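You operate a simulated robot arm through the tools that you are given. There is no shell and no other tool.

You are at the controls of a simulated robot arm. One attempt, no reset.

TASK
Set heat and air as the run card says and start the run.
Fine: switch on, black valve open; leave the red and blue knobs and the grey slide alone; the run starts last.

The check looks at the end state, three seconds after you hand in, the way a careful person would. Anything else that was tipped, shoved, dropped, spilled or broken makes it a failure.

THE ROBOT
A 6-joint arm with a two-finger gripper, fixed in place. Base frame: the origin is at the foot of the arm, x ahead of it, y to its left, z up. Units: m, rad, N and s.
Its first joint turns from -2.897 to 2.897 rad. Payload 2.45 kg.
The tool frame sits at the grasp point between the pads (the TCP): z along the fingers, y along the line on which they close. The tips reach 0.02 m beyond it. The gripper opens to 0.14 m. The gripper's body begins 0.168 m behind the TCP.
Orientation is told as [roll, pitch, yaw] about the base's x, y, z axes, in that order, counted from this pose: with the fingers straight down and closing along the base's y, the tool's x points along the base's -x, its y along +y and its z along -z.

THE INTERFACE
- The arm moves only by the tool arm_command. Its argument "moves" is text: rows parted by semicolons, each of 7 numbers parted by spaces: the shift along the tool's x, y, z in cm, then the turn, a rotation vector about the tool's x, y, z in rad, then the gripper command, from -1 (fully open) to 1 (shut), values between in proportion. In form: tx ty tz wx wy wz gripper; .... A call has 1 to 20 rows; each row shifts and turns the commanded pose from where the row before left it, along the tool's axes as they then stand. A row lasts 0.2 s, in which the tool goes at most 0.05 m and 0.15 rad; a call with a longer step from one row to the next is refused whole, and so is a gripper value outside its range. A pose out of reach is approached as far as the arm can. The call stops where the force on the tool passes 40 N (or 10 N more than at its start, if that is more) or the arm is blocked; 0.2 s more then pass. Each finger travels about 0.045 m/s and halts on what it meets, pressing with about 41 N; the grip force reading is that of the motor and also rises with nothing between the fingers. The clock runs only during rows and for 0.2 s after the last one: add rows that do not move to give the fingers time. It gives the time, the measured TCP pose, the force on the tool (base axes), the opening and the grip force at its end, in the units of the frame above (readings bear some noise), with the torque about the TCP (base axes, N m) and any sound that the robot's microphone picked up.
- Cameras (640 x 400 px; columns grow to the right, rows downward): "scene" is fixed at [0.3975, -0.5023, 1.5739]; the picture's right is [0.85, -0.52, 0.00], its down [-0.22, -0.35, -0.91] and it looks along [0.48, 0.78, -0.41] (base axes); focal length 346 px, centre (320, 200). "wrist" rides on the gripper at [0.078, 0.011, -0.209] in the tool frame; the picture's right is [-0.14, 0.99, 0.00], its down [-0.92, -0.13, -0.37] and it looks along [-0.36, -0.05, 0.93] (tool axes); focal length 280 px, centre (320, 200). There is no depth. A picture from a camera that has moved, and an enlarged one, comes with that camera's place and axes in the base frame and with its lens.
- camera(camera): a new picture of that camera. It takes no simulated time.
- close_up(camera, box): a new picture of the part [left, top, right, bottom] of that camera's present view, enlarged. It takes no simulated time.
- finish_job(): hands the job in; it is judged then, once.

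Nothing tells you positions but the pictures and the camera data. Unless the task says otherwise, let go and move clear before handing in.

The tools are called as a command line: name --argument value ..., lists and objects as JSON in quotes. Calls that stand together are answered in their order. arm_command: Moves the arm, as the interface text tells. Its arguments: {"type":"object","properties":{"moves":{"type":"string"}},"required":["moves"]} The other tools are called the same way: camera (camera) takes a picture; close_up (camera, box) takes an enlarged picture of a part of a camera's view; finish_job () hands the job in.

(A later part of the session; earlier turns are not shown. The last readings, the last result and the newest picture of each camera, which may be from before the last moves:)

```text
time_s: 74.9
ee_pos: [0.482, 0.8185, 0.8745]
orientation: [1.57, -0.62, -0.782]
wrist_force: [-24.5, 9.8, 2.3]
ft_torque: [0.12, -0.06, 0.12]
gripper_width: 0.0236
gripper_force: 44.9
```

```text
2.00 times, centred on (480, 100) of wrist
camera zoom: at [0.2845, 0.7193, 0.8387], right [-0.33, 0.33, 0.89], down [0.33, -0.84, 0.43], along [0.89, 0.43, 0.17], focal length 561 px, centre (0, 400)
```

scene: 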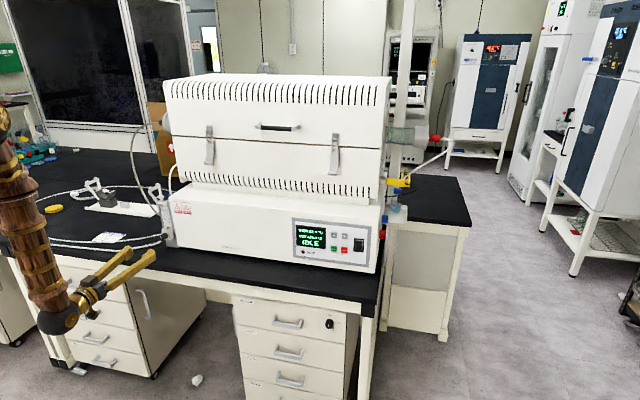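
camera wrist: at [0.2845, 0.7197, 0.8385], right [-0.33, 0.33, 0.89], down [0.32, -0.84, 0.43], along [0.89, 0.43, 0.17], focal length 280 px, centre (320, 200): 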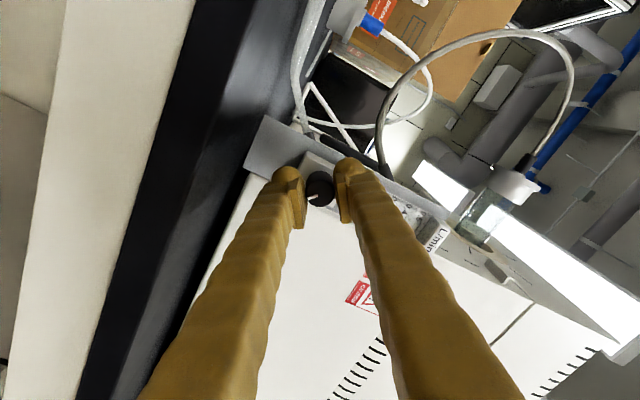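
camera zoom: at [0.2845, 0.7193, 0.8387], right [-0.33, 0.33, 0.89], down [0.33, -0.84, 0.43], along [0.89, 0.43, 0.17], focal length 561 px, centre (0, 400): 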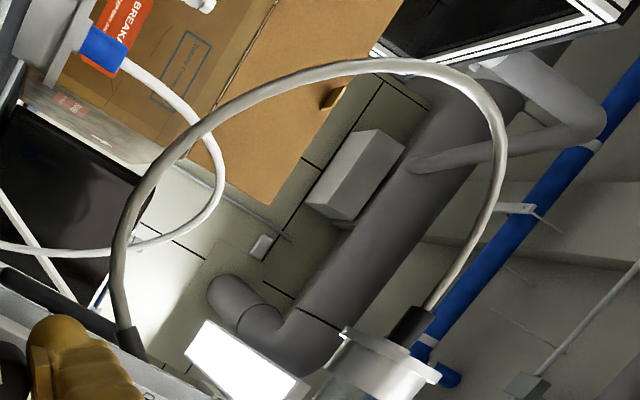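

There's a black cylindrical part beside the meter plate on its left. I'll zoom in on it.

close_up --camera "wrist" --box '[290, 90, 410, 200]'

close_up --camera "scene" --box '[140, 185, 190, 235]'

```text
3.64 times, centred on (350, 145) of wrist
camera zoom: at [0.2845, 0.7193, 0.8387], right [-0.33, 0.33, 0.89], down [0.33, -0.84, 0.43], along [0.89, 0.43, 0.17], focal length 1020 px, centre (211, 400)
```

zoom: 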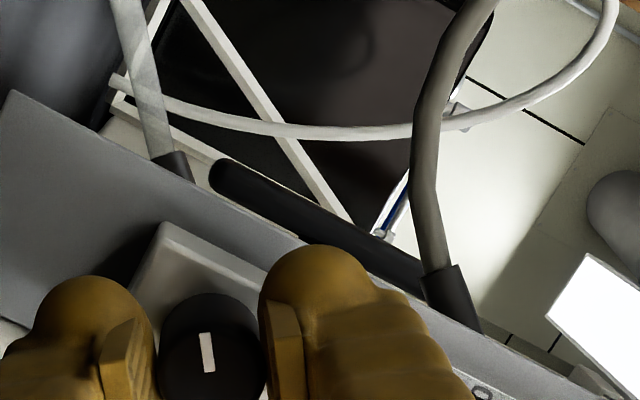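

```text
8.00 times, centred on (165, 210) of scene
camera zoom: at [0.3975, -0.5023, 1.5739], right [0.85, -0.52, 0.0], down [-0.22, -0.35, -0.91], along [0.48, 0.78, -0.41], focal length 2772 px, centre (1560, 120)
```

zoom: 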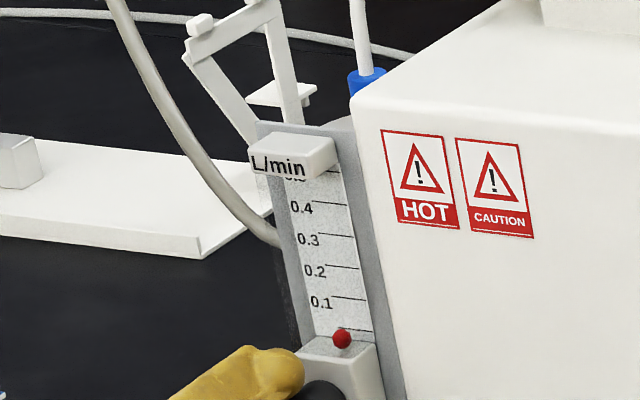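

A black bar lies along the left of the meter plate between the hose fittings. I'll release the knob, back out and look at it from the left.

arm_command --moves "0 0 0 0 0 0 0.2; 0 0 0 0 0 0 0.2; 0 0 0 0 0 0 0.2; 0 0 -2.5 0 0 0 0.2; 0 0 -2.5 0 0 0 0.2; 0 0 -2.5 0 0 0 0.2; 0 0 -2.5 0 0 0 0.2; 1 3.17 0 0 0 0 0.2; 1 3.17 0 0 0 0 0.2; 1 3.17 0 0 0 0 0.2; 0 0 0 0 0 0 0.2"

camera --camera "wrist"

close_up --camera "scene" --box '[145, 200, 190, 250]'

```text
time_s: 77.3
ee_pos: [0.356, 0.8039, 0.937]
orientation: [1.572, -0.619, -0.782]
wrist_force: [-0.5, 0.0, 0.4]
ft_torque: [0.0, -0.02, 0.01]
gripper_width: 0.0561
gripper_force: 0.0
```

```text
taken
camera wrist: at [0.1585, 0.7059, 0.901], right [-0.33, 0.33, 0.89], down [0.32, -0.84, 0.43], along [0.89, 0.43, 0.17], focal length 280 px, centre (320, 200)
```

wrist: 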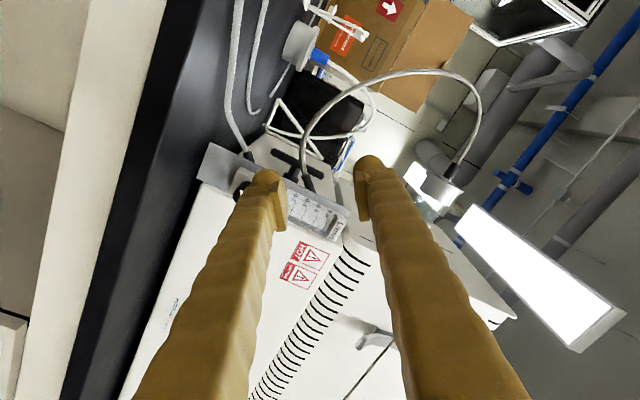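

```text
8.00 times, centred on (168, 225) of scene
camera zoom: at [0.3975, -0.5023, 1.5739], right [0.85, -0.52, 0.0], down [-0.22, -0.35, -0.91], along [0.48, 0.78, -0.41], focal length 2772 px, centre (1540, 0)
```

zoom: 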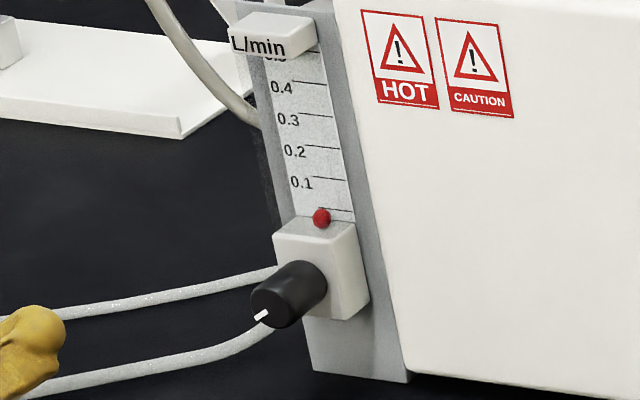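

close_up --camera "wrist" --box '[190, 100, 380, 240]'

```text
2.86 times, centred on (285, 170) of wrist
camera zoom: at [0.1585, 0.7059, 0.901], right [-0.33, 0.33, 0.89], down [0.32, -0.84, 0.43], along [0.89, 0.43, 0.17], focal length 801 px, centre (420, 286)
```

zoom: 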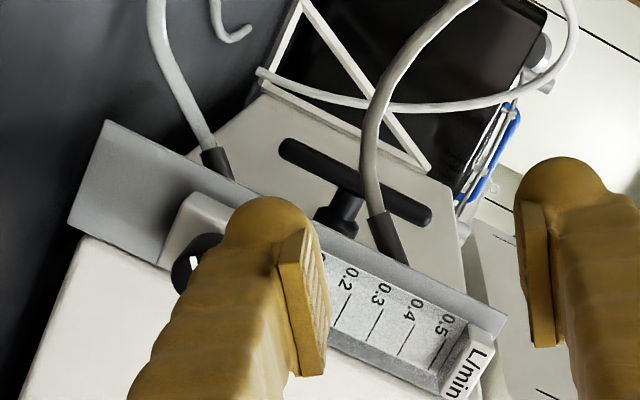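

Important find: there's a black T-handle on the furnace's left side, behind the meter, near r −0.246, n 1.15, z 0.875–0.98, standing vertical. That's the closed black valve, and it explains the zero flow. I'll get a better view of it from the left and learn its surroundings.

arm_command --moves "0 0 0 0 0 0.15 0.2; 0 0 0 0 0 0.15 0.2; 0 0 0 0 0 0.15 0.2; 0 0 0 0 0 0.15 0.2; 2 3 0 0 0 0 0.2; 2.5 3 0 0 0 0 0.2; 0 0 0 0 0 0 0.2"

camera --camera "wrist"

camera --camera "scene"

```text
time_s: 78.9
ee_pos: [0.3205, 0.8353, 0.9949]
orientation: [1.571, -0.019, -0.783]
wrist_force: [-0.1, -0.6, -0.4]
ft_torque: [0.03, -0.01, 0.0]
gripper_width: 0.0563
gripper_force: 0.0
```

```text
taken
camera wrist: at [0.116, 0.7428, 1.0049], right [0.08, -0.08, 0.99], down [0.39, -0.91, -0.11], along [0.92, 0.4, -0.04], focal length 280 px, centre (320, 200)
```

wrist: 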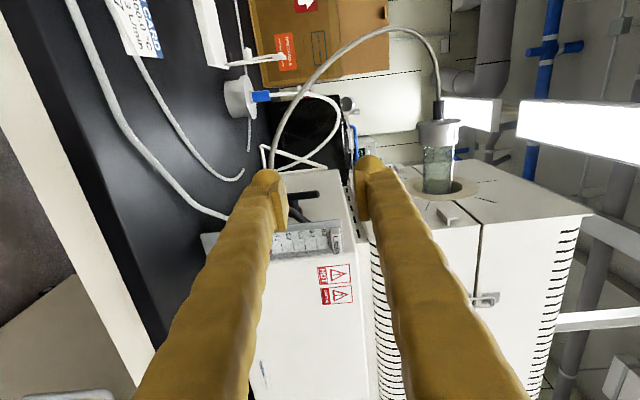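

```text
taken
```

scene: 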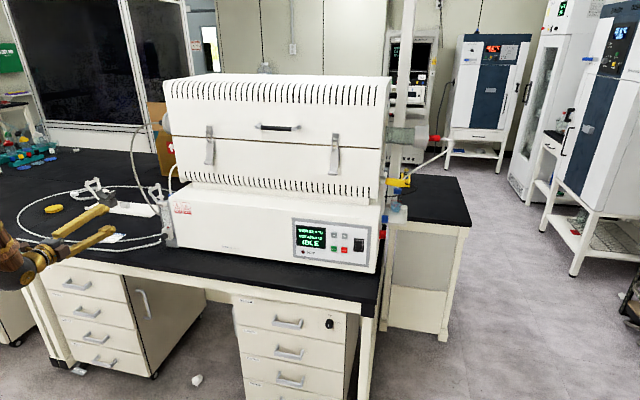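

I need a squarer view of the furnace's left side. I'll open wide, move left and up a bit, and yaw the tool to the right.

arm_command --moves "4 1.6 0 0 0 0 -1; 4 1.6 0 0 0 0 -1; 4 1.6 0 0 0 0 -1; 0 0 0 0 -0.125 0 -1; 0 0 0 0 -0.125 0 -1; 0 0 0 0 -0.125 0 -1; 0 0 0 0 -0.125 0 -1; 0 0 0 0 0 0 -1"

camera --camera "wrist"

camera --camera "scene"

```text
time_s: 80.7
ee_pos: [0.2344, 0.9198, 1.0374]
orientation: [1.582, -0.018, -1.284]
wrist_force: [0.1, 0.3, 0.3]
ft_torque: [-0.03, 0.01, 0.02]
gripper_width: 0.14
gripper_force: 0.0
```

```text
taken
camera wrist: at [0.0127, 0.9367, 1.0468], right [0.02, -0.12, 0.99], down [-0.09, -0.99, -0.11], along [1.0, -0.09, -0.04], focal length 280 px, centre (320, 200)
```

wrist: 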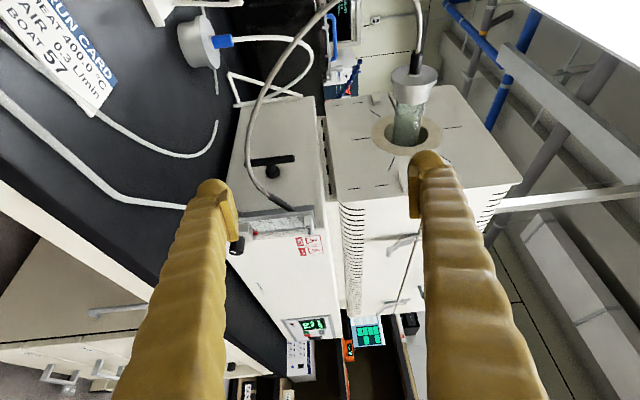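

```text
taken
```

scene: 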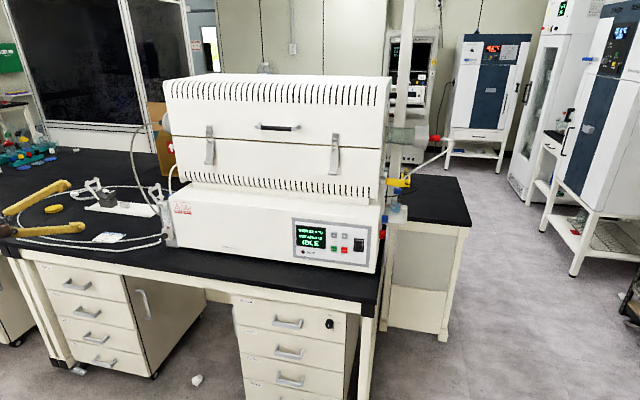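

Now I have a good view of the left side. Zooming in on the T-handle.

close_up --camera "wrist" --box '[220, 90, 348, 270]'

close_up --camera "wrist" --box '[180, 0, 440, 170]'

```text
2.22 times, centred on (284, 180) of wrist
camera zoom: at [0.0127, 0.9367, 1.0468], right [0.02, -0.12, 0.99], down [-0.09, -0.99, -0.11], along [1.0, -0.09, -0.04], focal length 623 px, centre (400, 244)
```

zoom: 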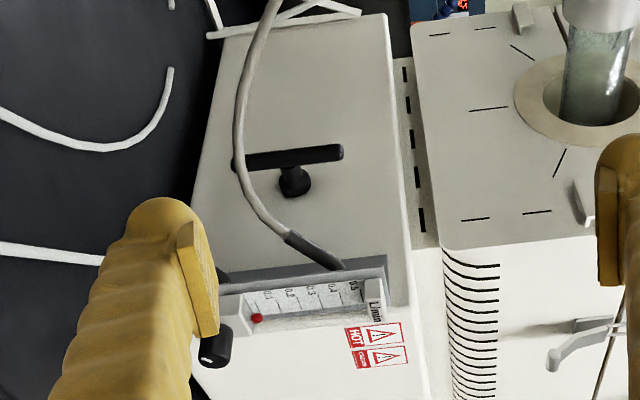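

```text
2.35 times, centred on (310, 85) of wrist
camera zoom: at [0.0127, 0.9367, 1.0468], right [0.02, -0.12, 0.99], down [-0.09, -0.99, -0.11], along [1.0, -0.09, -0.04], focal length 660 px, centre (344, 471)
```

zoom: 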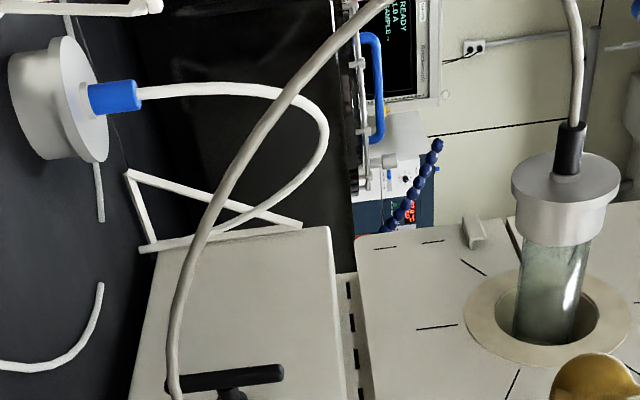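

Now it's clear: the T-bar stands vertical (z 0.87–0.98), its stem coming out of the left face at n≈1.14, and the outlet hose bulges well to its left. I can pass closed fingers over the meter plate (top z≈1.01), tilted down about 30°, and push the bar's upper end. First I'll undo the yaw and line up at r≈−0.25, higher.

arm_command --moves "0 0 0 0 0.125 0 1; 0 0 0 0 0.125 0 1; 0 0 0 0 0.125 0 1; 0 0 0 0 0.125 0 1; -3.9 1.5 0 0 0 0 1; -3.9 1.5 0 0 0 0 1; -3.9 1.5 0 0 0 0 1; -3.9 1.5 0 0 0 0 1; -3.9 1.5 0 0 0 0 1; -3.9 1.5 0 0 0 0 1; 0 0 0 0 0 0.019 1; 0 0 0 0 0 0 1"

camera --camera "wrist"

```text
time_s: 83.5
ee_pos: [0.4122, 0.7673, 1.0509]
orientation: [1.481, -0.051, -0.79]
wrist_force: [-0.7, -0.6, 0.6]
ft_torque: [-0.11, 0.1, -0.02]
gripper_width: 0.0
gripper_force: 29.4
stopped in row 12: the arm was blocked; the commanded pose is now the measured one
```

```text
taken
camera wrist: at [0.2092, 0.6788, 1.0763], right [0.12, 0.0, 0.99], down [0.38, -0.92, -0.05], along [0.92, 0.38, -0.11], focal length 280 px, centre (320, 200)
```

wrist: 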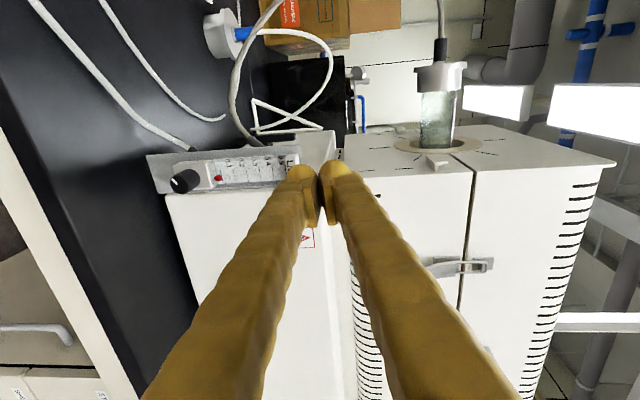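

camera --camera "scene"

arm_command --moves "0 0 0 0 0 0 1; 0 0 0 0 0 0 1"

```text
taken
```

scene: 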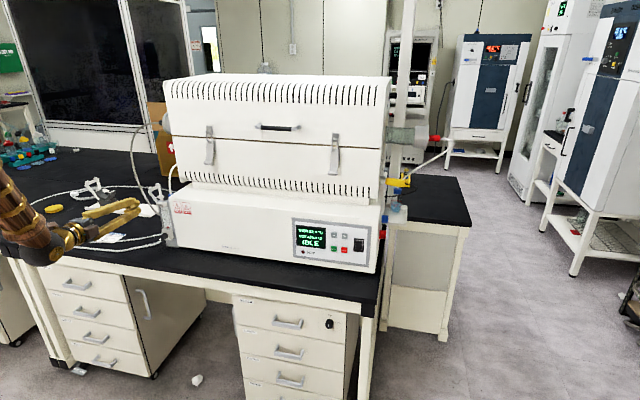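

```text
time_s: 84.1
ee_pos: [0.4116, 0.7677, 1.0519]
orientation: [1.484, -0.05, -0.791]
wrist_force: [0.4, 0.3, -0.1]
ft_torque: [-0.02, 0.01, 0.02]
gripper_width: 0.0
gripper_force: 29.9
```

No contact; it looks like a wrist-limit again at this height. I'll try tilting the tool down from here in small steps.

arm_command --moves "0 0 0 0.1 0 0 1; 0 0 0 0.1 0 0 1; 0 0 0 0.1 0 0 1; 0 0 0 0.1 0 0 1; 0 0 0 0 0 0 1"

```text
time_s: 85.5
ee_pos: [0.4217, 0.7718, 0.9505]
orientation: [0.976, -0.103, -0.791]
wrist_force: [-0.2, -0.1, 0.5]
ft_torque: [-0.04, 0.02, 0.0]
gripper_width: 0.0
gripper_force: 29.6
stopped in row 5: the arm was blocked; the commanded pose is now the measured one
```

Still limited in this roll, most likely by the last wrist joint. I'll roll the tool back to x-down (which had spare range) and raise again.

arm_command --moves "0 0 -2 0 0 0 1; 0 0 -2 0 0 0 1; 0 0 0 0 0 -0.14 1; 0 0 0 0 0 -0.14 1; 0 0 0 0 0 -0.14 1; 0 0 0 0 0 -0.14 1; 0 0 0 0 0 -0.14 1; 0 0 0 0 0 -0.14 1; 0 0 0 0 0 -0.14 1; 0 0 0 0 0 -0.14 1; 0 0 0 0 0 -0.14 1; 0 0 0 0 0 -0.14 1; 0 0 0 0 0 0 1"

camera --camera "wrist"

camera --camera "scene"

```text
time_s: 88.5
ee_pos: [0.4048, 0.747, 0.9213]
orientation: [0.007, -0.928, 0.67]
wrist_force: [-0.1, -0.2, -0.1]
ft_torque: [-0.01, 0.0, 0.0]
gripper_width: 0.0001
gripper_force: 29.1
stopped in row 13: the arm was blocked; the commanded pose is now the measured one
```

```text
taken
camera wrist: at [0.2306, 0.6219, 0.9842], right [-0.55, 0.82, 0.11], down [0.28, 0.06, 0.96], along [0.78, 0.56, -0.27], focal length 280 px, centre (320, 200)
```

wrist: 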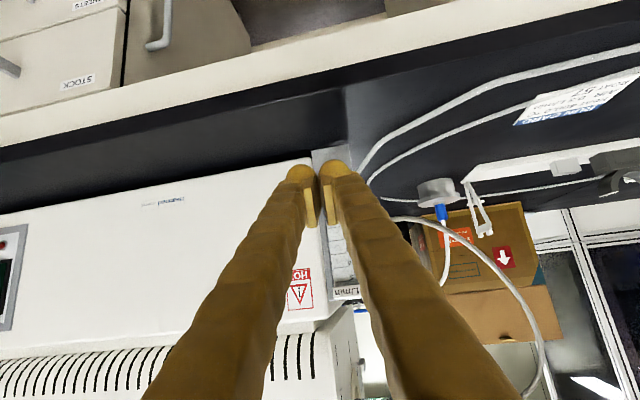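

```text
taken
```

scene: 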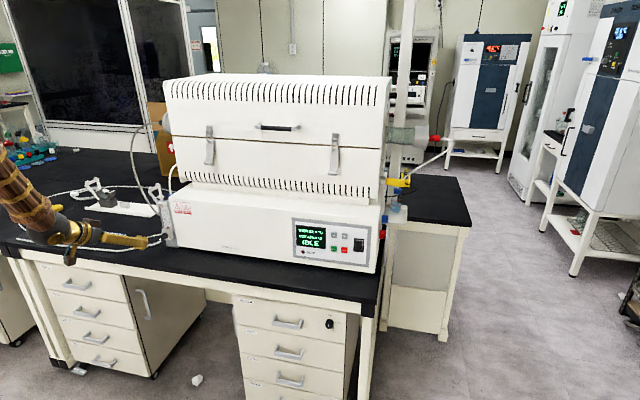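

The wrist gets trapped whenever the tool lines up with the forearm. A level approach yawed about 30° to the right, coming in from the left of the meter plate, avoids that and also clears plate and hose. I'll yaw right first, then level the tool here in free space.

arm_command --moves "0 0 0 0.1067 0 0.08 1; 0 0 0 0.1067 0 0.08 1; 0 0 0 0.1067 0 0.08 1; 0 0 0 0 0 0 1"

```text
time_s: 89.5
ee_pos: [0.4032, 0.7473, 0.9258]
orientation: [0.012, -0.929, 0.262]
wrist_force: [0.8, 1.3, 0.3]
ft_torque: [-0.02, 0.03, 0.0]
gripper_width: 0.0
gripper_force: 29.5
```

arm_command --moves "0 0 0 0 -0.128 0 1; 0 0 0 0 -0.128 0 1; 0 0 0 0 -0.128 0 1; 0 0 0 0 -0.128 0 1; 0 0 0 0 -0.128 0 1; 0 0 0 0 0 0 1"

camera --camera "wrist"

camera --camera "scene"

```text
time_s: 90.9
ee_pos: [0.4049, 0.7474, 0.9253]
orientation: [1.515, -1.562, -1.24]
wrist_force: [-0.1, -0.8, -0.4]
ft_torque: [-0.03, -0.02, 0.0]
gripper_width: 0.0002
gripper_force: 29.4
```

```text
taken
camera wrist: at [0.2004, 0.7017, 0.8475], right [-0.27, 0.95, 0.15], down [-0.32, -0.23, 0.92], along [0.91, 0.2, 0.36], focal length 280 px, centre (320, 200)
```

wrist: 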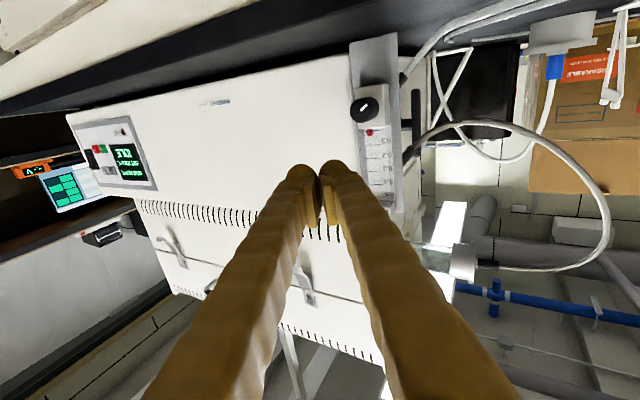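

```text
taken
```

scene: 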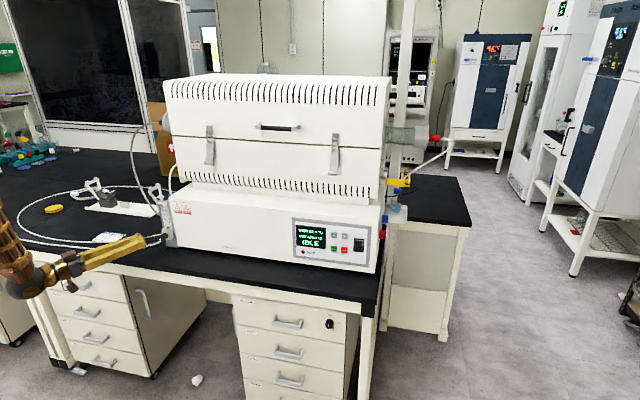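

The arm tracks well again. Now I'll shift left to start point r≈−0.383, n≈0.898, z≈0.972 and roll 90° so the hand is narrow horizontally.

arm_command --moves "-1.18 4.11 0.07 0 0 0 1; -1.18 4.11 0.07 0 0 0 1; -1.18 4.11 0.07 0 0 0 1; -1.18 4.11 0.07 0 0 0 1; 0 0 0 0 0 0.1428 1; 0 0 0 0 0 0.1428 1; 0 0 0 0 0 0.1428 1; 0 0 0 0 0 0.1428 1; 0 0 0 0 0 0.1428 1; 0 0 0 0 0 0.1428 1; 0 0 0 0 0 0.1428 1; 0 0 0 0 0 0.1428 1; 0 0 0 0 0 0.1428 1; 0 0 0 0 0 0.1428 1; 0 0 0 0 0 0.1428 1; 0 0 0 0 0 0 1"

camera --camera "wrist"

camera --camera "scene"

```text
time_s: 94.3
ee_pos: [0.3631, 0.9058, 0.9734]
orientation: [1.57, 0.009, -1.296]
wrist_force: [0.3, -0.3, -0.7]
ft_torque: [-0.01, -0.02, 0.0]
gripper_width: 0.0
gripper_force: 29.7
```

```text
taken
camera wrist: at [0.1402, 0.9249, 0.9858], right [0.04, -0.14, 0.99], down [-0.11, -0.99, -0.14], along [0.99, -0.1, -0.06], focal length 280 px, centre (320, 200)
```

wrist: 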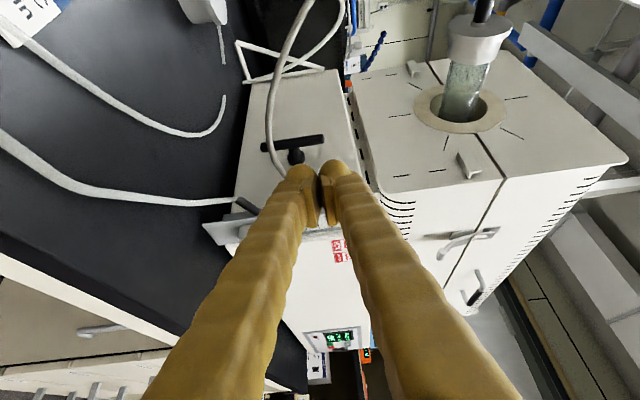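

```text
taken
```

scene: 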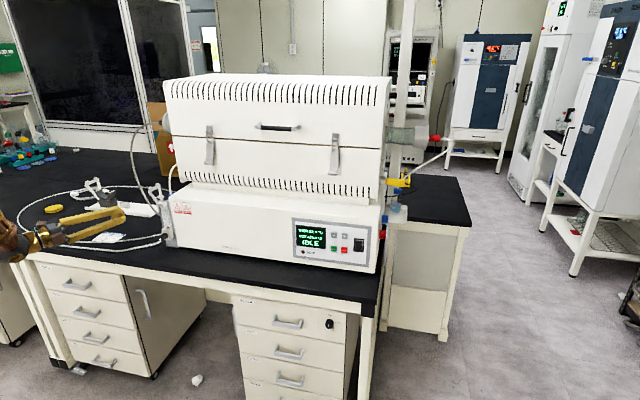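

close_up --camera "wrist" --box '[210, 90, 370, 220]'

```text
3.08 times, centred on (290, 155) of wrist
camera zoom: at [0.1402, 0.9249, 0.9858], right [0.04, -0.14, 0.99], down [-0.11, -0.99, -0.14], along [0.99, -0.1, -0.06], focal length 863 px, centre (412, 338)
```

zoom: 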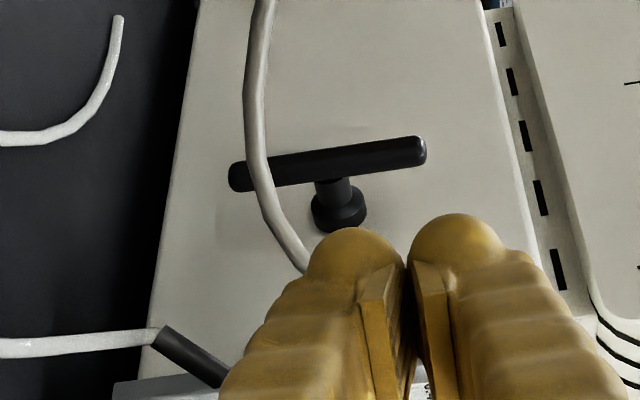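

The bar measures z 0.877–0.979 at r≈−0.248, n≈1.138, and the tool axis aims just at its upper end, passing ~2–3 cm above the hose. I'll advance 20 cm and check.

arm_command --moves "0 0 4 0 0 0 1; 0 0 4 0 0 0 1; 0 0 3 0 0 0 1; 0 0 3 0 0 0 1; 0 0 3 0 0 0 1; 0 0 3 0 0 0 1; 0 0 0 0 0 0 1"

camera --camera "wrist"

close_up --camera "wrist" --box '[210, 90, 400, 230]'

close_up --camera "scene" --box '[80, 130, 220, 250]'

```text
time_s: 95.9
ee_pos: [0.5567, 0.9592, 0.9748]
orientation: [1.568, 0.007, -1.295]
wrist_force: [-0.3, 0.2, -0.6]
ft_torque: [-0.02, 0.0, 0.02]
gripper_width: 0.0
gripper_force: 28.5
```

```text
taken
camera wrist: at [0.3336, 0.9782, 0.9874], right [0.04, -0.14, 0.99], down [-0.11, -0.99, -0.13], along [0.99, -0.1, -0.05], focal length 280 px, centre (320, 200)
```

wrist: 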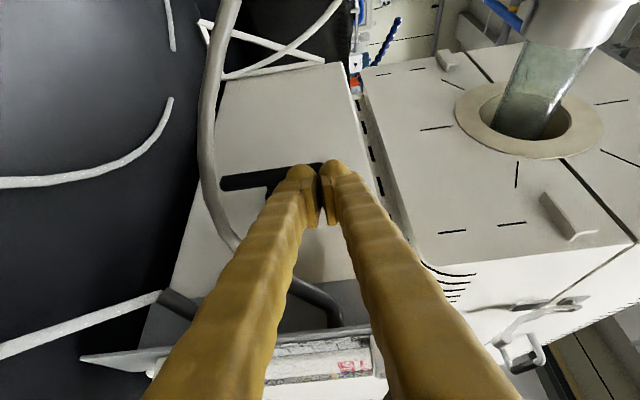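

```text
2.86 times, centred on (305, 160) of wrist
camera zoom: at [0.3336, 0.9782, 0.9874], right [0.04, -0.14, 0.99], down [-0.11, -0.99, -0.13], along [0.99, -0.1, -0.05], focal length 801 px, centre (363, 314)
```

zoom: 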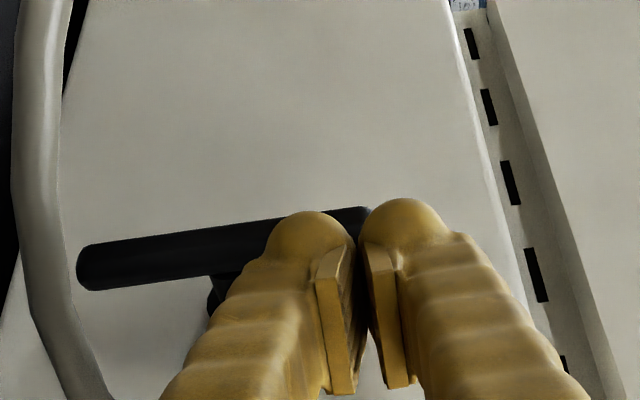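

```text
3.33 times, centred on (150, 190) of scene
camera zoom: at [0.3975, -0.5023, 1.5739], right [0.85, -0.52, 0.0], down [-0.22, -0.35, -0.91], along [0.48, 0.78, -0.41], focal length 1155 px, centre (887, 233)
```

zoom: 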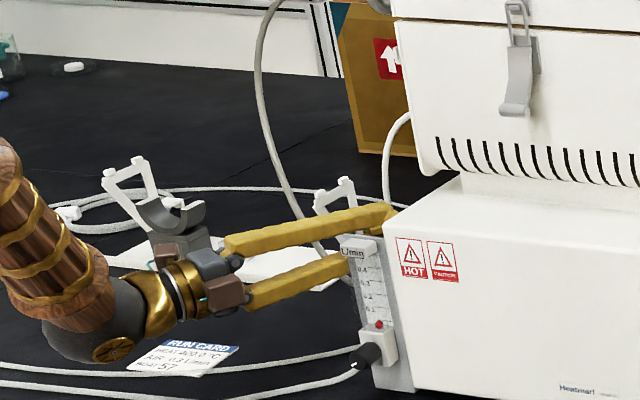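

Clear all round. I'll lower 1 cm for a firmer overlap and close the gap, then push the bar's top backwards.

arm_command --moves "0 -1 0 0 0 0 1; 0 0 1.5 0 0 0 1; 0 0 1.5 0 0 0 1; 0 0 0.6 0 0 0 1; 0 0 0.6 0 0 0 1; 0 0 0.5 0 0 0 1"

close_up --camera "wrist" --box '[210, 90, 400, 230]'

```text
time_s: 97.3
ee_pos: [0.5954, 0.9724, 0.963]
orientation: [1.569, 0.006, -1.292]
wrist_force: [-13.1, -8.5, 1.0]
ft_torque: [-0.03, 0.01, -0.07]
gripper_width: 0.0058
gripper_force: 29.2
stopped in row 6: the force on the tool passed its limit at 52 N (the readings are from after the stop); the commanded pose is now the measured one
```

```text
2.86 times, centred on (305, 160) of wrist
camera zoom: at [0.3737, 0.9909, 0.9749], right [0.04, -0.14, 0.99], down [-0.1, -0.99, -0.13], along [0.99, -0.1, -0.05], focal length 801 px, centre (363, 314)
```

zoom: 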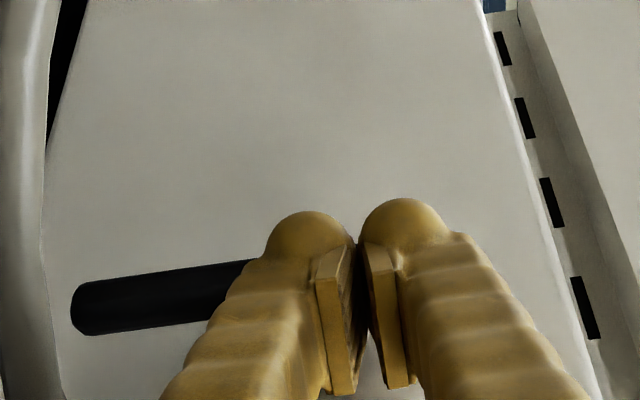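

Contact with the bar where predicted. I'll push in the pure +n direction with small steps.

arm_command --moves "0.098 0 0.174 0 0 0 1; 0.098 0 0.174 0 0 0 1; 0.098 0 0.174 0 0 0 1; 0.098 0 0.174 0 0 0 1"

close_up --camera "wrist" --box '[210, 90, 400, 230]'

```text
time_s: 97.7
ee_pos: [0.5964, 0.9728, 0.9624]
orientation: [1.568, 0.004, -1.296]
wrist_force: [-12.6, -8.4, 0.8]
ft_torque: [-0.03, 0.0, -0.14]
gripper_width: 0.0059
gripper_force: 29.1
stopped in row 1: the force on the tool passed its limit at 46 N (the readings are from after the stop); the commanded pose is now the measured one
```

```text
2.86 times, centred on (305, 160) of wrist
camera zoom: at [0.3734, 0.9917, 0.9746], right [0.04, -0.14, 0.99], down [-0.1, -0.99, -0.13], along [0.99, -0.1, -0.05], focal length 801 px, centre (363, 314)
```

zoom: 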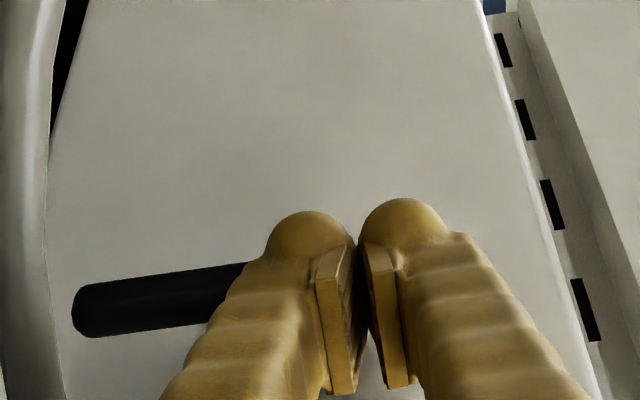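

The top won't go back (about 46 N, no motion), so the handle must open the other way, with the top coming forward. I'll back off, slide the fingers past the left side of the bar's top with the tips beyond it, then draw it forward.

arm_command --moves "0 0 -1.5 0 0 0 1; 0 0 -1.5 0 0 0 1; 1.2 0.3 0 0 0 0 1; 1.2 0.3 0 0 0 0 1; 1.2 0 0 0 0 0 1; 0 0 1.5 0 0 0 1; 0 0 1.5 0 0 0 1; 0 0 1.5 0 0 0 1; 0 0 1 0 0 0 1; 0 0 0 0 0 0 1"

camera --camera "wrist"

close_up --camera "wrist" --box '[210, 90, 400, 230]'

```text
time_s: 99.9
ee_pos: [0.6125, 1.0162, 0.967]
orientation: [1.571, 0.003, -1.297]
wrist_force: [-0.4, 0.2, -1.1]
ft_torque: [-0.02, 0.01, -0.01]
gripper_width: 0.0001
gripper_force: 29.5
```

```text
taken
camera wrist: at [0.3888, 1.0343, 0.9795], right [0.04, -0.14, 0.99], down [-0.1, -0.99, -0.13], along [0.99, -0.1, -0.05], focal length 280 px, centre (320, 200)
```

wrist: 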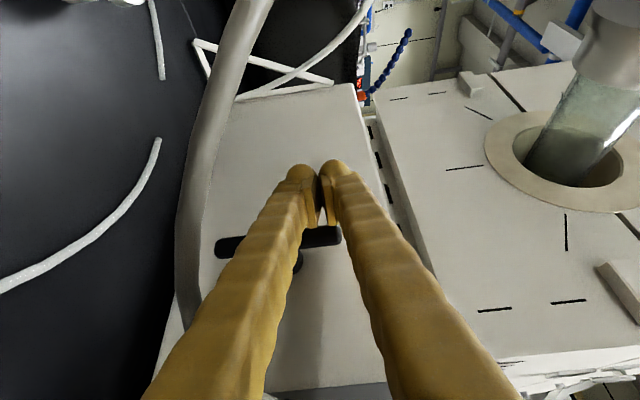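

```text
2.86 times, centred on (305, 160) of wrist
camera zoom: at [0.3888, 1.0343, 0.9795], right [0.04, -0.14, 0.99], down [-0.1, -0.99, -0.13], along [0.99, -0.1, -0.05], focal length 801 px, centre (363, 314)
```

zoom: 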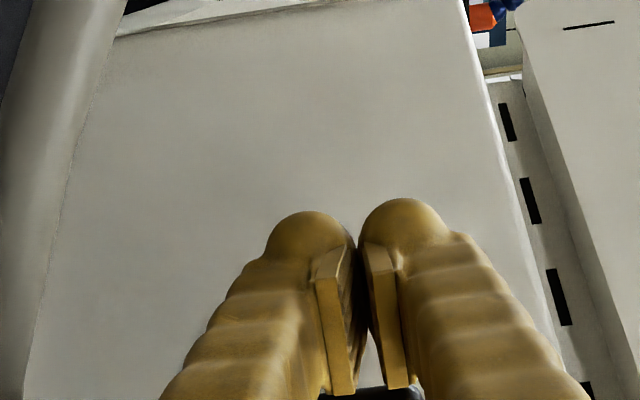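

The fingers now lie along the left side of the bar's top with the tips beyond it. I'll advance another 1.5 cm, move right to touch, then draw forward.

arm_command --moves "0 0 1.5 0 0 0 1; -0.5 0 0 0 0 0 1; -0.4 0 0 0 0 0 1; -0.2 0 0 0 0 0 1; 0 0 0 0 0 0 1"

close_up --camera "wrist" --box '[200, 140, 400, 280]'

```text
time_s: 101.1
ee_pos: [0.6278, 1.0088, 0.9698]
orientation: [1.569, 0.005, -1.296]
wrist_force: [1.0, 0.3, -0.1]
ft_torque: [0.02, 0.02, 0.02]
gripper_width: 0.0
gripper_force: 29.0
```

```text
2.86 times, centred on (300, 210) of wrist
camera zoom: at [0.4058, 1.0274, 0.9805], right [0.04, -0.14, 0.99], down [-0.1, -0.99, -0.13], along [0.99, -0.1, -0.05], focal length 801 px, centre (377, 171)
```

zoom: 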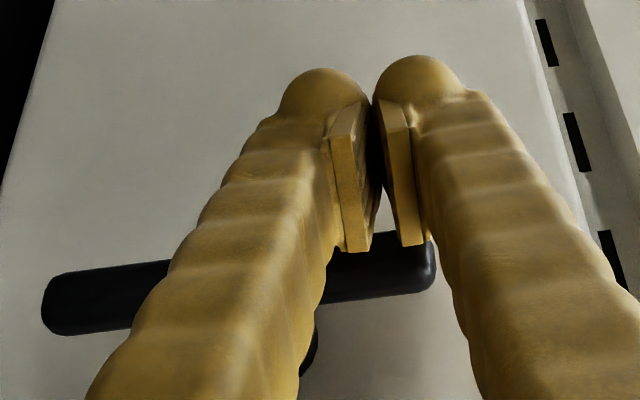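

Now drawing forward (−n) in small steps.

arm_command --moves "-0.2 0 -0.35 0 0 0 1; -0.2 0 -0.35 0 0 0 1; -0.2 0 -0.35 0 0 0 1; -0.2 0 -0.35 0 0 0 1"

close_up --camera "wrist" --box '[200, 140, 400, 280]'

```text
time_s: 102.1
ee_pos: [0.6153, 0.9991, 0.9693]
orientation: [1.57, 0.005, -1.292]
wrist_force: [-8.0, 20.3, 8.0]
ft_torque: [0.46, 0.05, 0.0]
gripper_width: 0.0
gripper_force: 29.0
```

```text
2.86 times, centred on (300, 210) of wrist
camera zoom: at [0.3928, 1.0163, 0.9814], right [0.04, -0.14, 0.99], down [-0.1, -0.99, -0.13], along [0.99, -0.1, -0.05], focal length 801 px, centre (377, 171)
```

zoom: 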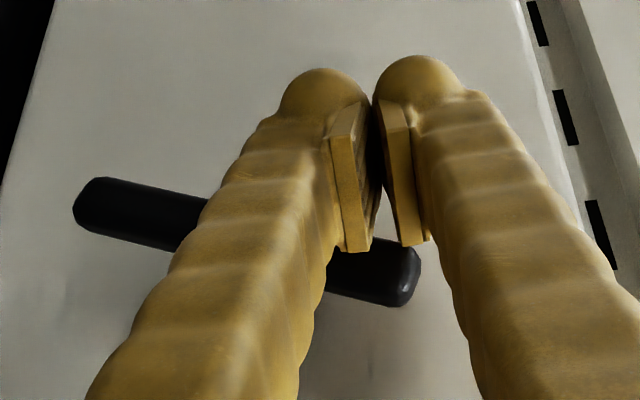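

The bar is turning: its top is coming forward. I'll continue, following the arc.

arm_command --moves "-0.15 -0.1 -0.35 0 0 0 1; -0.15 -0.1 -0.35 0 0 0 1; -0.15 -0.1 -0.35 0 0 0 1; -0.15 -0.15 -0.35 0 0 0 1"

close_up --camera "wrist" --box '[200, 140, 400, 280]'

```text
time_s: 103.1
ee_pos: [0.606, 0.9855, 0.9636]
orientation: [1.568, 0.003, -1.297]
wrist_force: [0.0, 1.2, 1.5]
ft_torque: [0.02, 0.01, -0.05]
gripper_width: 0.0
gripper_force: 29.5
```

```text
2.86 times, centred on (300, 210) of wrist
camera zoom: at [0.3838, 1.0048, 0.9749], right [0.04, -0.14, 0.99], down [-0.11, -0.99, -0.13], along [0.99, -0.1, -0.06], focal length 801 px, centre (377, 171)
```

zoom: 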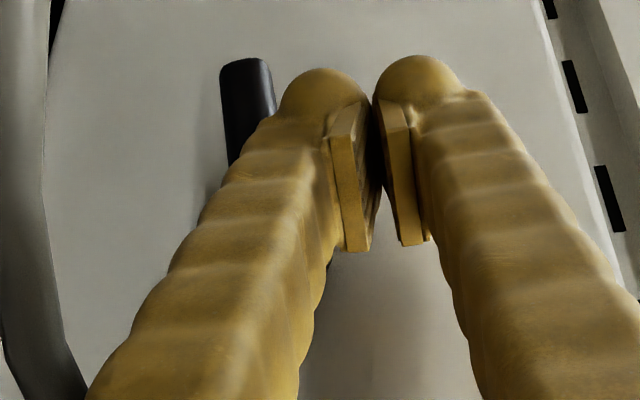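

The handle has swung over to lie along the line. I'll check the flow meter.

close_up --camera "scene" --box '[145, 190, 195, 240]'

close_up --camera "scene" --box '[280, 200, 400, 275]'

```text
8.00 times, centred on (170, 215) of scene
camera zoom: at [0.3975, -0.5023, 1.5739], right [0.85, -0.52, 0.0], down [-0.22, -0.35, -0.91], along [0.48, 0.78, -0.41], focal length 2772 px, centre (1520, 80)
```

zoom: 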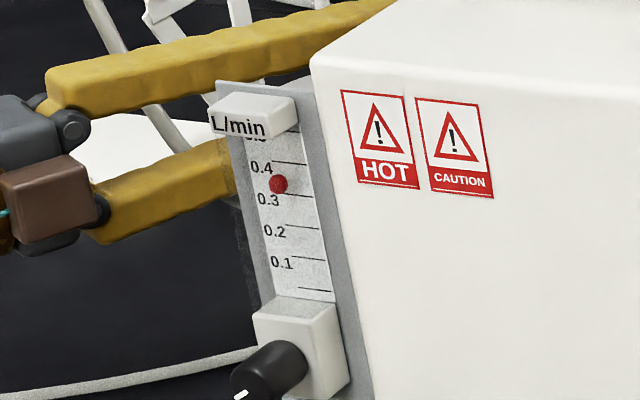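

```text
5.33 times, centred on (340, 238) of scene
camera zoom: at [0.3975, -0.5023, 1.5739], right [0.85, -0.52, 0.0], down [-0.22, -0.35, -0.91], along [0.48, 0.78, -0.41], focal length 1848 px, centre (213, 0)
```

zoom: 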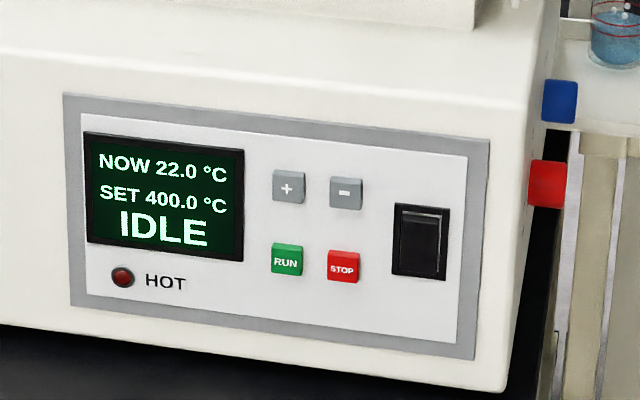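

Air is flowing; the ball reads roughly 0.35. I'll retract the fingers the way they came, confirm the handle's position and then trim the flow knob back to 0.3.

arm_command --moves "0.8 0.8 0 0 0 0 1; 0 0 -1.5 0 0 0 1; 0 0 -2 0 0 0 1; 0 0 -3 0 0 0 1; 0 0 -4 0 0 0 1; 0 0 -4 0 0 0 1; 0 0 -4 0 0 0 1; 0 0 -4 0 0 0 1; 0 0 0 0 0 0 1"

close_up --camera "wrist" --box '[210, 90, 370, 220]'

close_up --camera "scene" --box '[150, 200, 186, 230]'

```text
time_s: 105.1
ee_pos: [0.3862, 0.9338, 0.9715]
orientation: [1.569, 0.004, -1.295]
wrist_force: [0.5, -0.4, -0.3]
ft_torque: [0.01, 0.01, 0.04]
gripper_width: 0.0003
gripper_force: 29.5
```

```text
3.08 times, centred on (290, 155) of wrist
camera zoom: at [0.1649, 0.9523, 0.9828], right [0.04, -0.14, 0.99], down [-0.1, -0.99, -0.13], along [0.99, -0.1, -0.05], focal length 863 px, centre (412, 338)
```

zoom: 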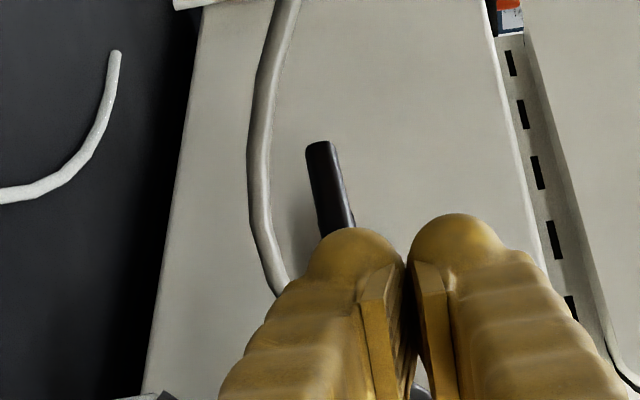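

```text
13.33 times, centred on (168, 215) of scene
camera zoom: at [0.3975, -0.5023, 1.5739], right [0.85, -0.52, 0.0], down [-0.22, -0.35, -0.91], along [0.48, 0.78, -0.41], focal length 4620 px, centre (2347, 0)
```

zoom: 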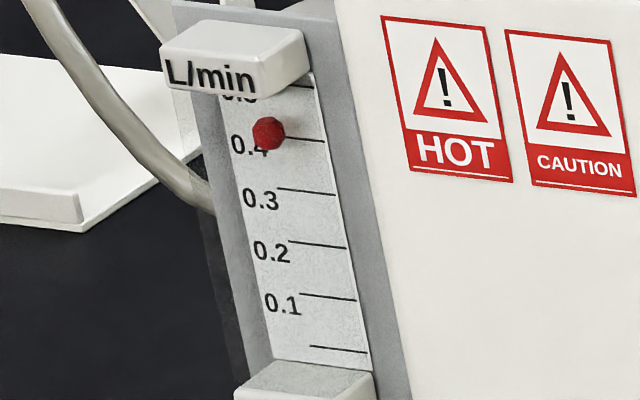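

The ball settled at about 0.44, which fits 0.5 L/min at 270° of knob; 0.30 needs the mark at about 162°, i.e. 76° back. The T-handle is horizontal. I'll retreat, restore yaw and return to the knob.

arm_command --moves "0 0 -4 0 0 0 1; 0 0 -4 0 0 0 1; 0 0 -2 0 0 0 1; 0 0 0 0 0.128 0 1; 0 0 0 0 0.128 0 1; 0 0 0 0 0.128 0 1; 0 0 0 0 0.128 0 1; 0 0 0 0 0 -0.137 1; 0 0 0 0 0 -0.137 1; 0 0 0 0 0 -0.137 1; 0 0 0 0 0 -0.137 1; 0 0 0 0 0 -0.137 1; 0 0 0 0 0 -0.137 1; 0 0 0 0 0 0 1"

camera --camera "wrist"

close_up --camera "scene" --box '[150, 200, 186, 230]'

```text
time_s: 108.1
ee_pos: [0.29, 0.9059, 0.9731]
orientation: [1.572, -0.818, -0.783]
wrist_force: [0.2, -1.0, -0.5]
ft_torque: [0.02, -0.01, 0.03]
gripper_width: 0.0002
gripper_force: 29.6
```

```text
taken
camera wrist: at [0.0989, 0.8016, 0.9235], right [-0.45, 0.44, 0.78], down [0.25, -0.77, 0.58], along [0.86, 0.46, 0.23], focal length 280 px, centre (320, 200)
```

wrist: 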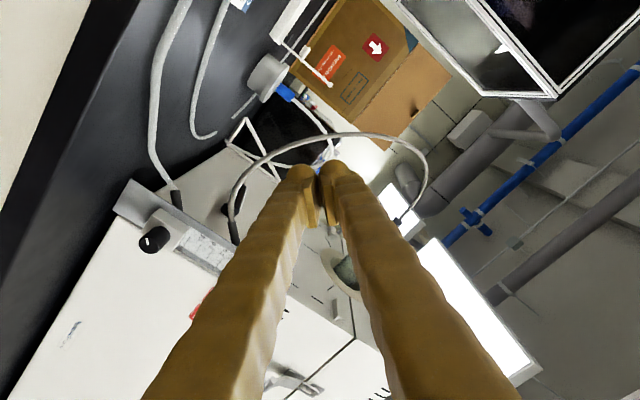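

```text
13.33 times, centred on (168, 215) of scene
camera zoom: at [0.3975, -0.5023, 1.5739], right [0.85, -0.52, 0.0], down [-0.22, -0.35, -0.91], along [0.48, 0.78, -0.41], focal length 4620 px, centre (2347, 0)
```

zoom: 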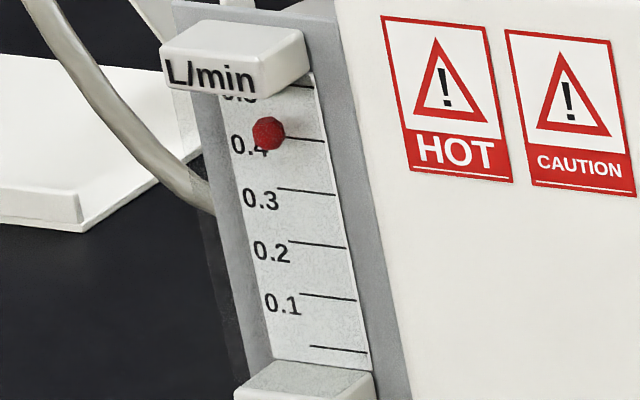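

arm_command --moves "-1.25 -4.25 -0.92 0 0 0 1; -1.25 -4.25 -0.92 0 0 0 1; -1.25 -4.25 -0.92 0 0 0 1; -1.25 -4.25 -0.92 0 0 0 0.14; -1.25 -4.25 -0.92 0 0 0 0.14; 0 0 0 0 0 0 0.14; 0 0 0 0 0 0 0.14"

camera --camera "wrist"

```text
time_s: 109.7
ee_pos: [0.3961, 0.7347, 0.8747]
orientation: [1.572, -0.815, -0.784]
wrist_force: [0.6, 0.3, 0.4]
ft_torque: [0.02, 0.02, -0.02]
gripper_width: 0.0602
gripper_force: 0.2
```

```text
taken
camera wrist: at [0.2044, 0.6299, 0.8258], right [-0.45, 0.44, 0.78], down [0.25, -0.77, 0.58], along [0.86, 0.46, 0.23], focal length 280 px, centre (320, 200)
```

wrist: 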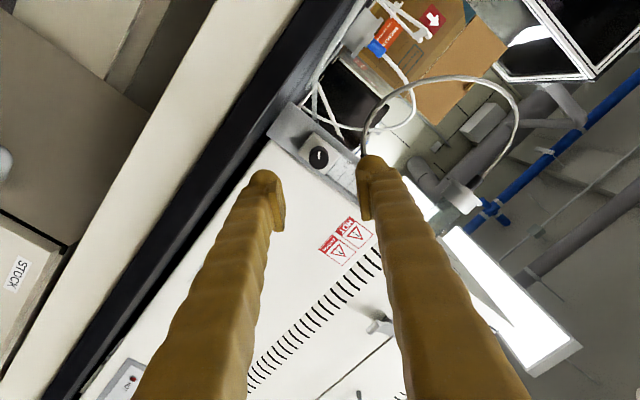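

Aligned with the earlier grip pose. Advancing onto the knob.

arm_command --moves "0 0 3 0 0 0 0.14; 0 0 3 0 0 0 0.14; 0 0 3 0 0 0 0.14; -0.05 -0.1 1.5 0 0 0 0.14; 0 0 0.9 0 0 0 0.14; 0 0 0.5 0 0 0 0.14; 0 0 0 0 0 0 0.35; 0 0 0 0 0 0 0.35"

close_up --camera "wrist" --box '[240, 110, 430, 240]'

```text
time_s: 111.5
ee_pos: [0.4825, 0.8179, 0.8729]
orientation: [1.571, -0.817, -0.784]
wrist_force: [0.4, -0.3, 0.1]
ft_torque: [0.0, 0.0, 0.01]
gripper_width: 0.0456
gripper_force: 0.1
```

```text
3.08 times, centred on (335, 175) of wrist
camera zoom: at [0.292, 0.7133, 0.8238], right [-0.45, 0.44, 0.78], down [0.25, -0.77, 0.58], along [0.86, 0.46, 0.23], focal length 863 px, centre (274, 277)
```

zoom: 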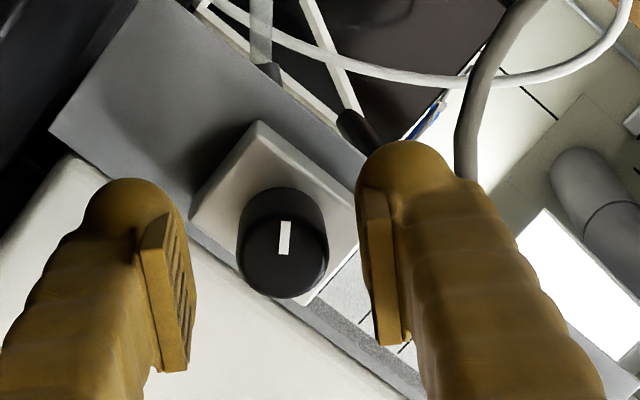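

Shift 1.5 mm, grip, then turn counter-clockwise in stages.

arm_command --moves "0 0.17 0 0 0 0 0.35; 0 0 0 0 0 0 0.7; 0 0 0 0 0 0 1; 0 0 0 0 0 0 1; 0 0 0 0 0 -0.1 1; 0 0 0 0 0 -0.1 1; 0 0 0 0 0 -0.1 1; 0 0 0 0 0 -0.1 1; 0 0 0 0 0 -0.1 1; 0 0 0 0 0 -0.1 1"

close_up --camera "scene" --box '[150, 200, 186, 230]'

close_up --camera "wrist" --box '[240, 110, 430, 240]'

```text
time_s: 113.7
ee_pos: [0.4827, 0.8188, 0.8747]
orientation: [1.578, -1.417, -0.792]
wrist_force: [16.1, 13.5, 8.8]
ft_torque: [0.11, -0.11, -0.05]
gripper_width: 0.0235
gripper_force: 45.2
```

```text
13.33 times, centred on (168, 215) of scene
camera zoom: at [0.3975, -0.5023, 1.5739], right [0.85, -0.52, 0.0], down [-0.22, -0.35, -0.91], along [0.48, 0.78, -0.41], focal length 4620 px, centre (2347, 0)
```

zoom: 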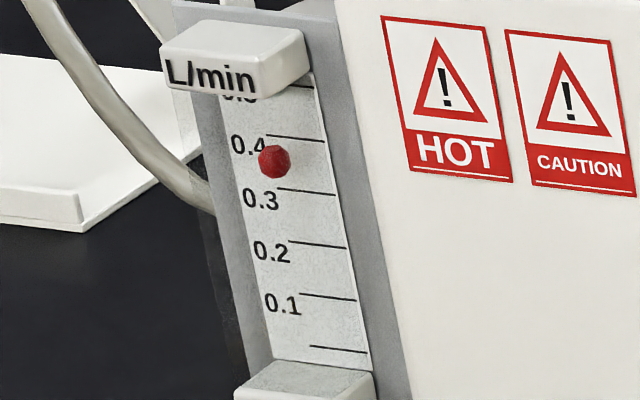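

```text
3.08 times, centred on (335, 175) of wrist
camera zoom: at [0.3185, 0.6872, 0.7989], right [-0.68, 0.68, 0.29], down [-0.07, -0.45, 0.89], along [0.73, 0.58, 0.35], focal length 863 px, centre (274, 277)
```

zoom: 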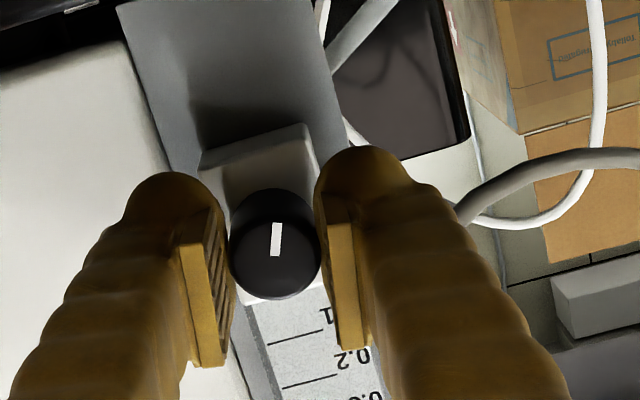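

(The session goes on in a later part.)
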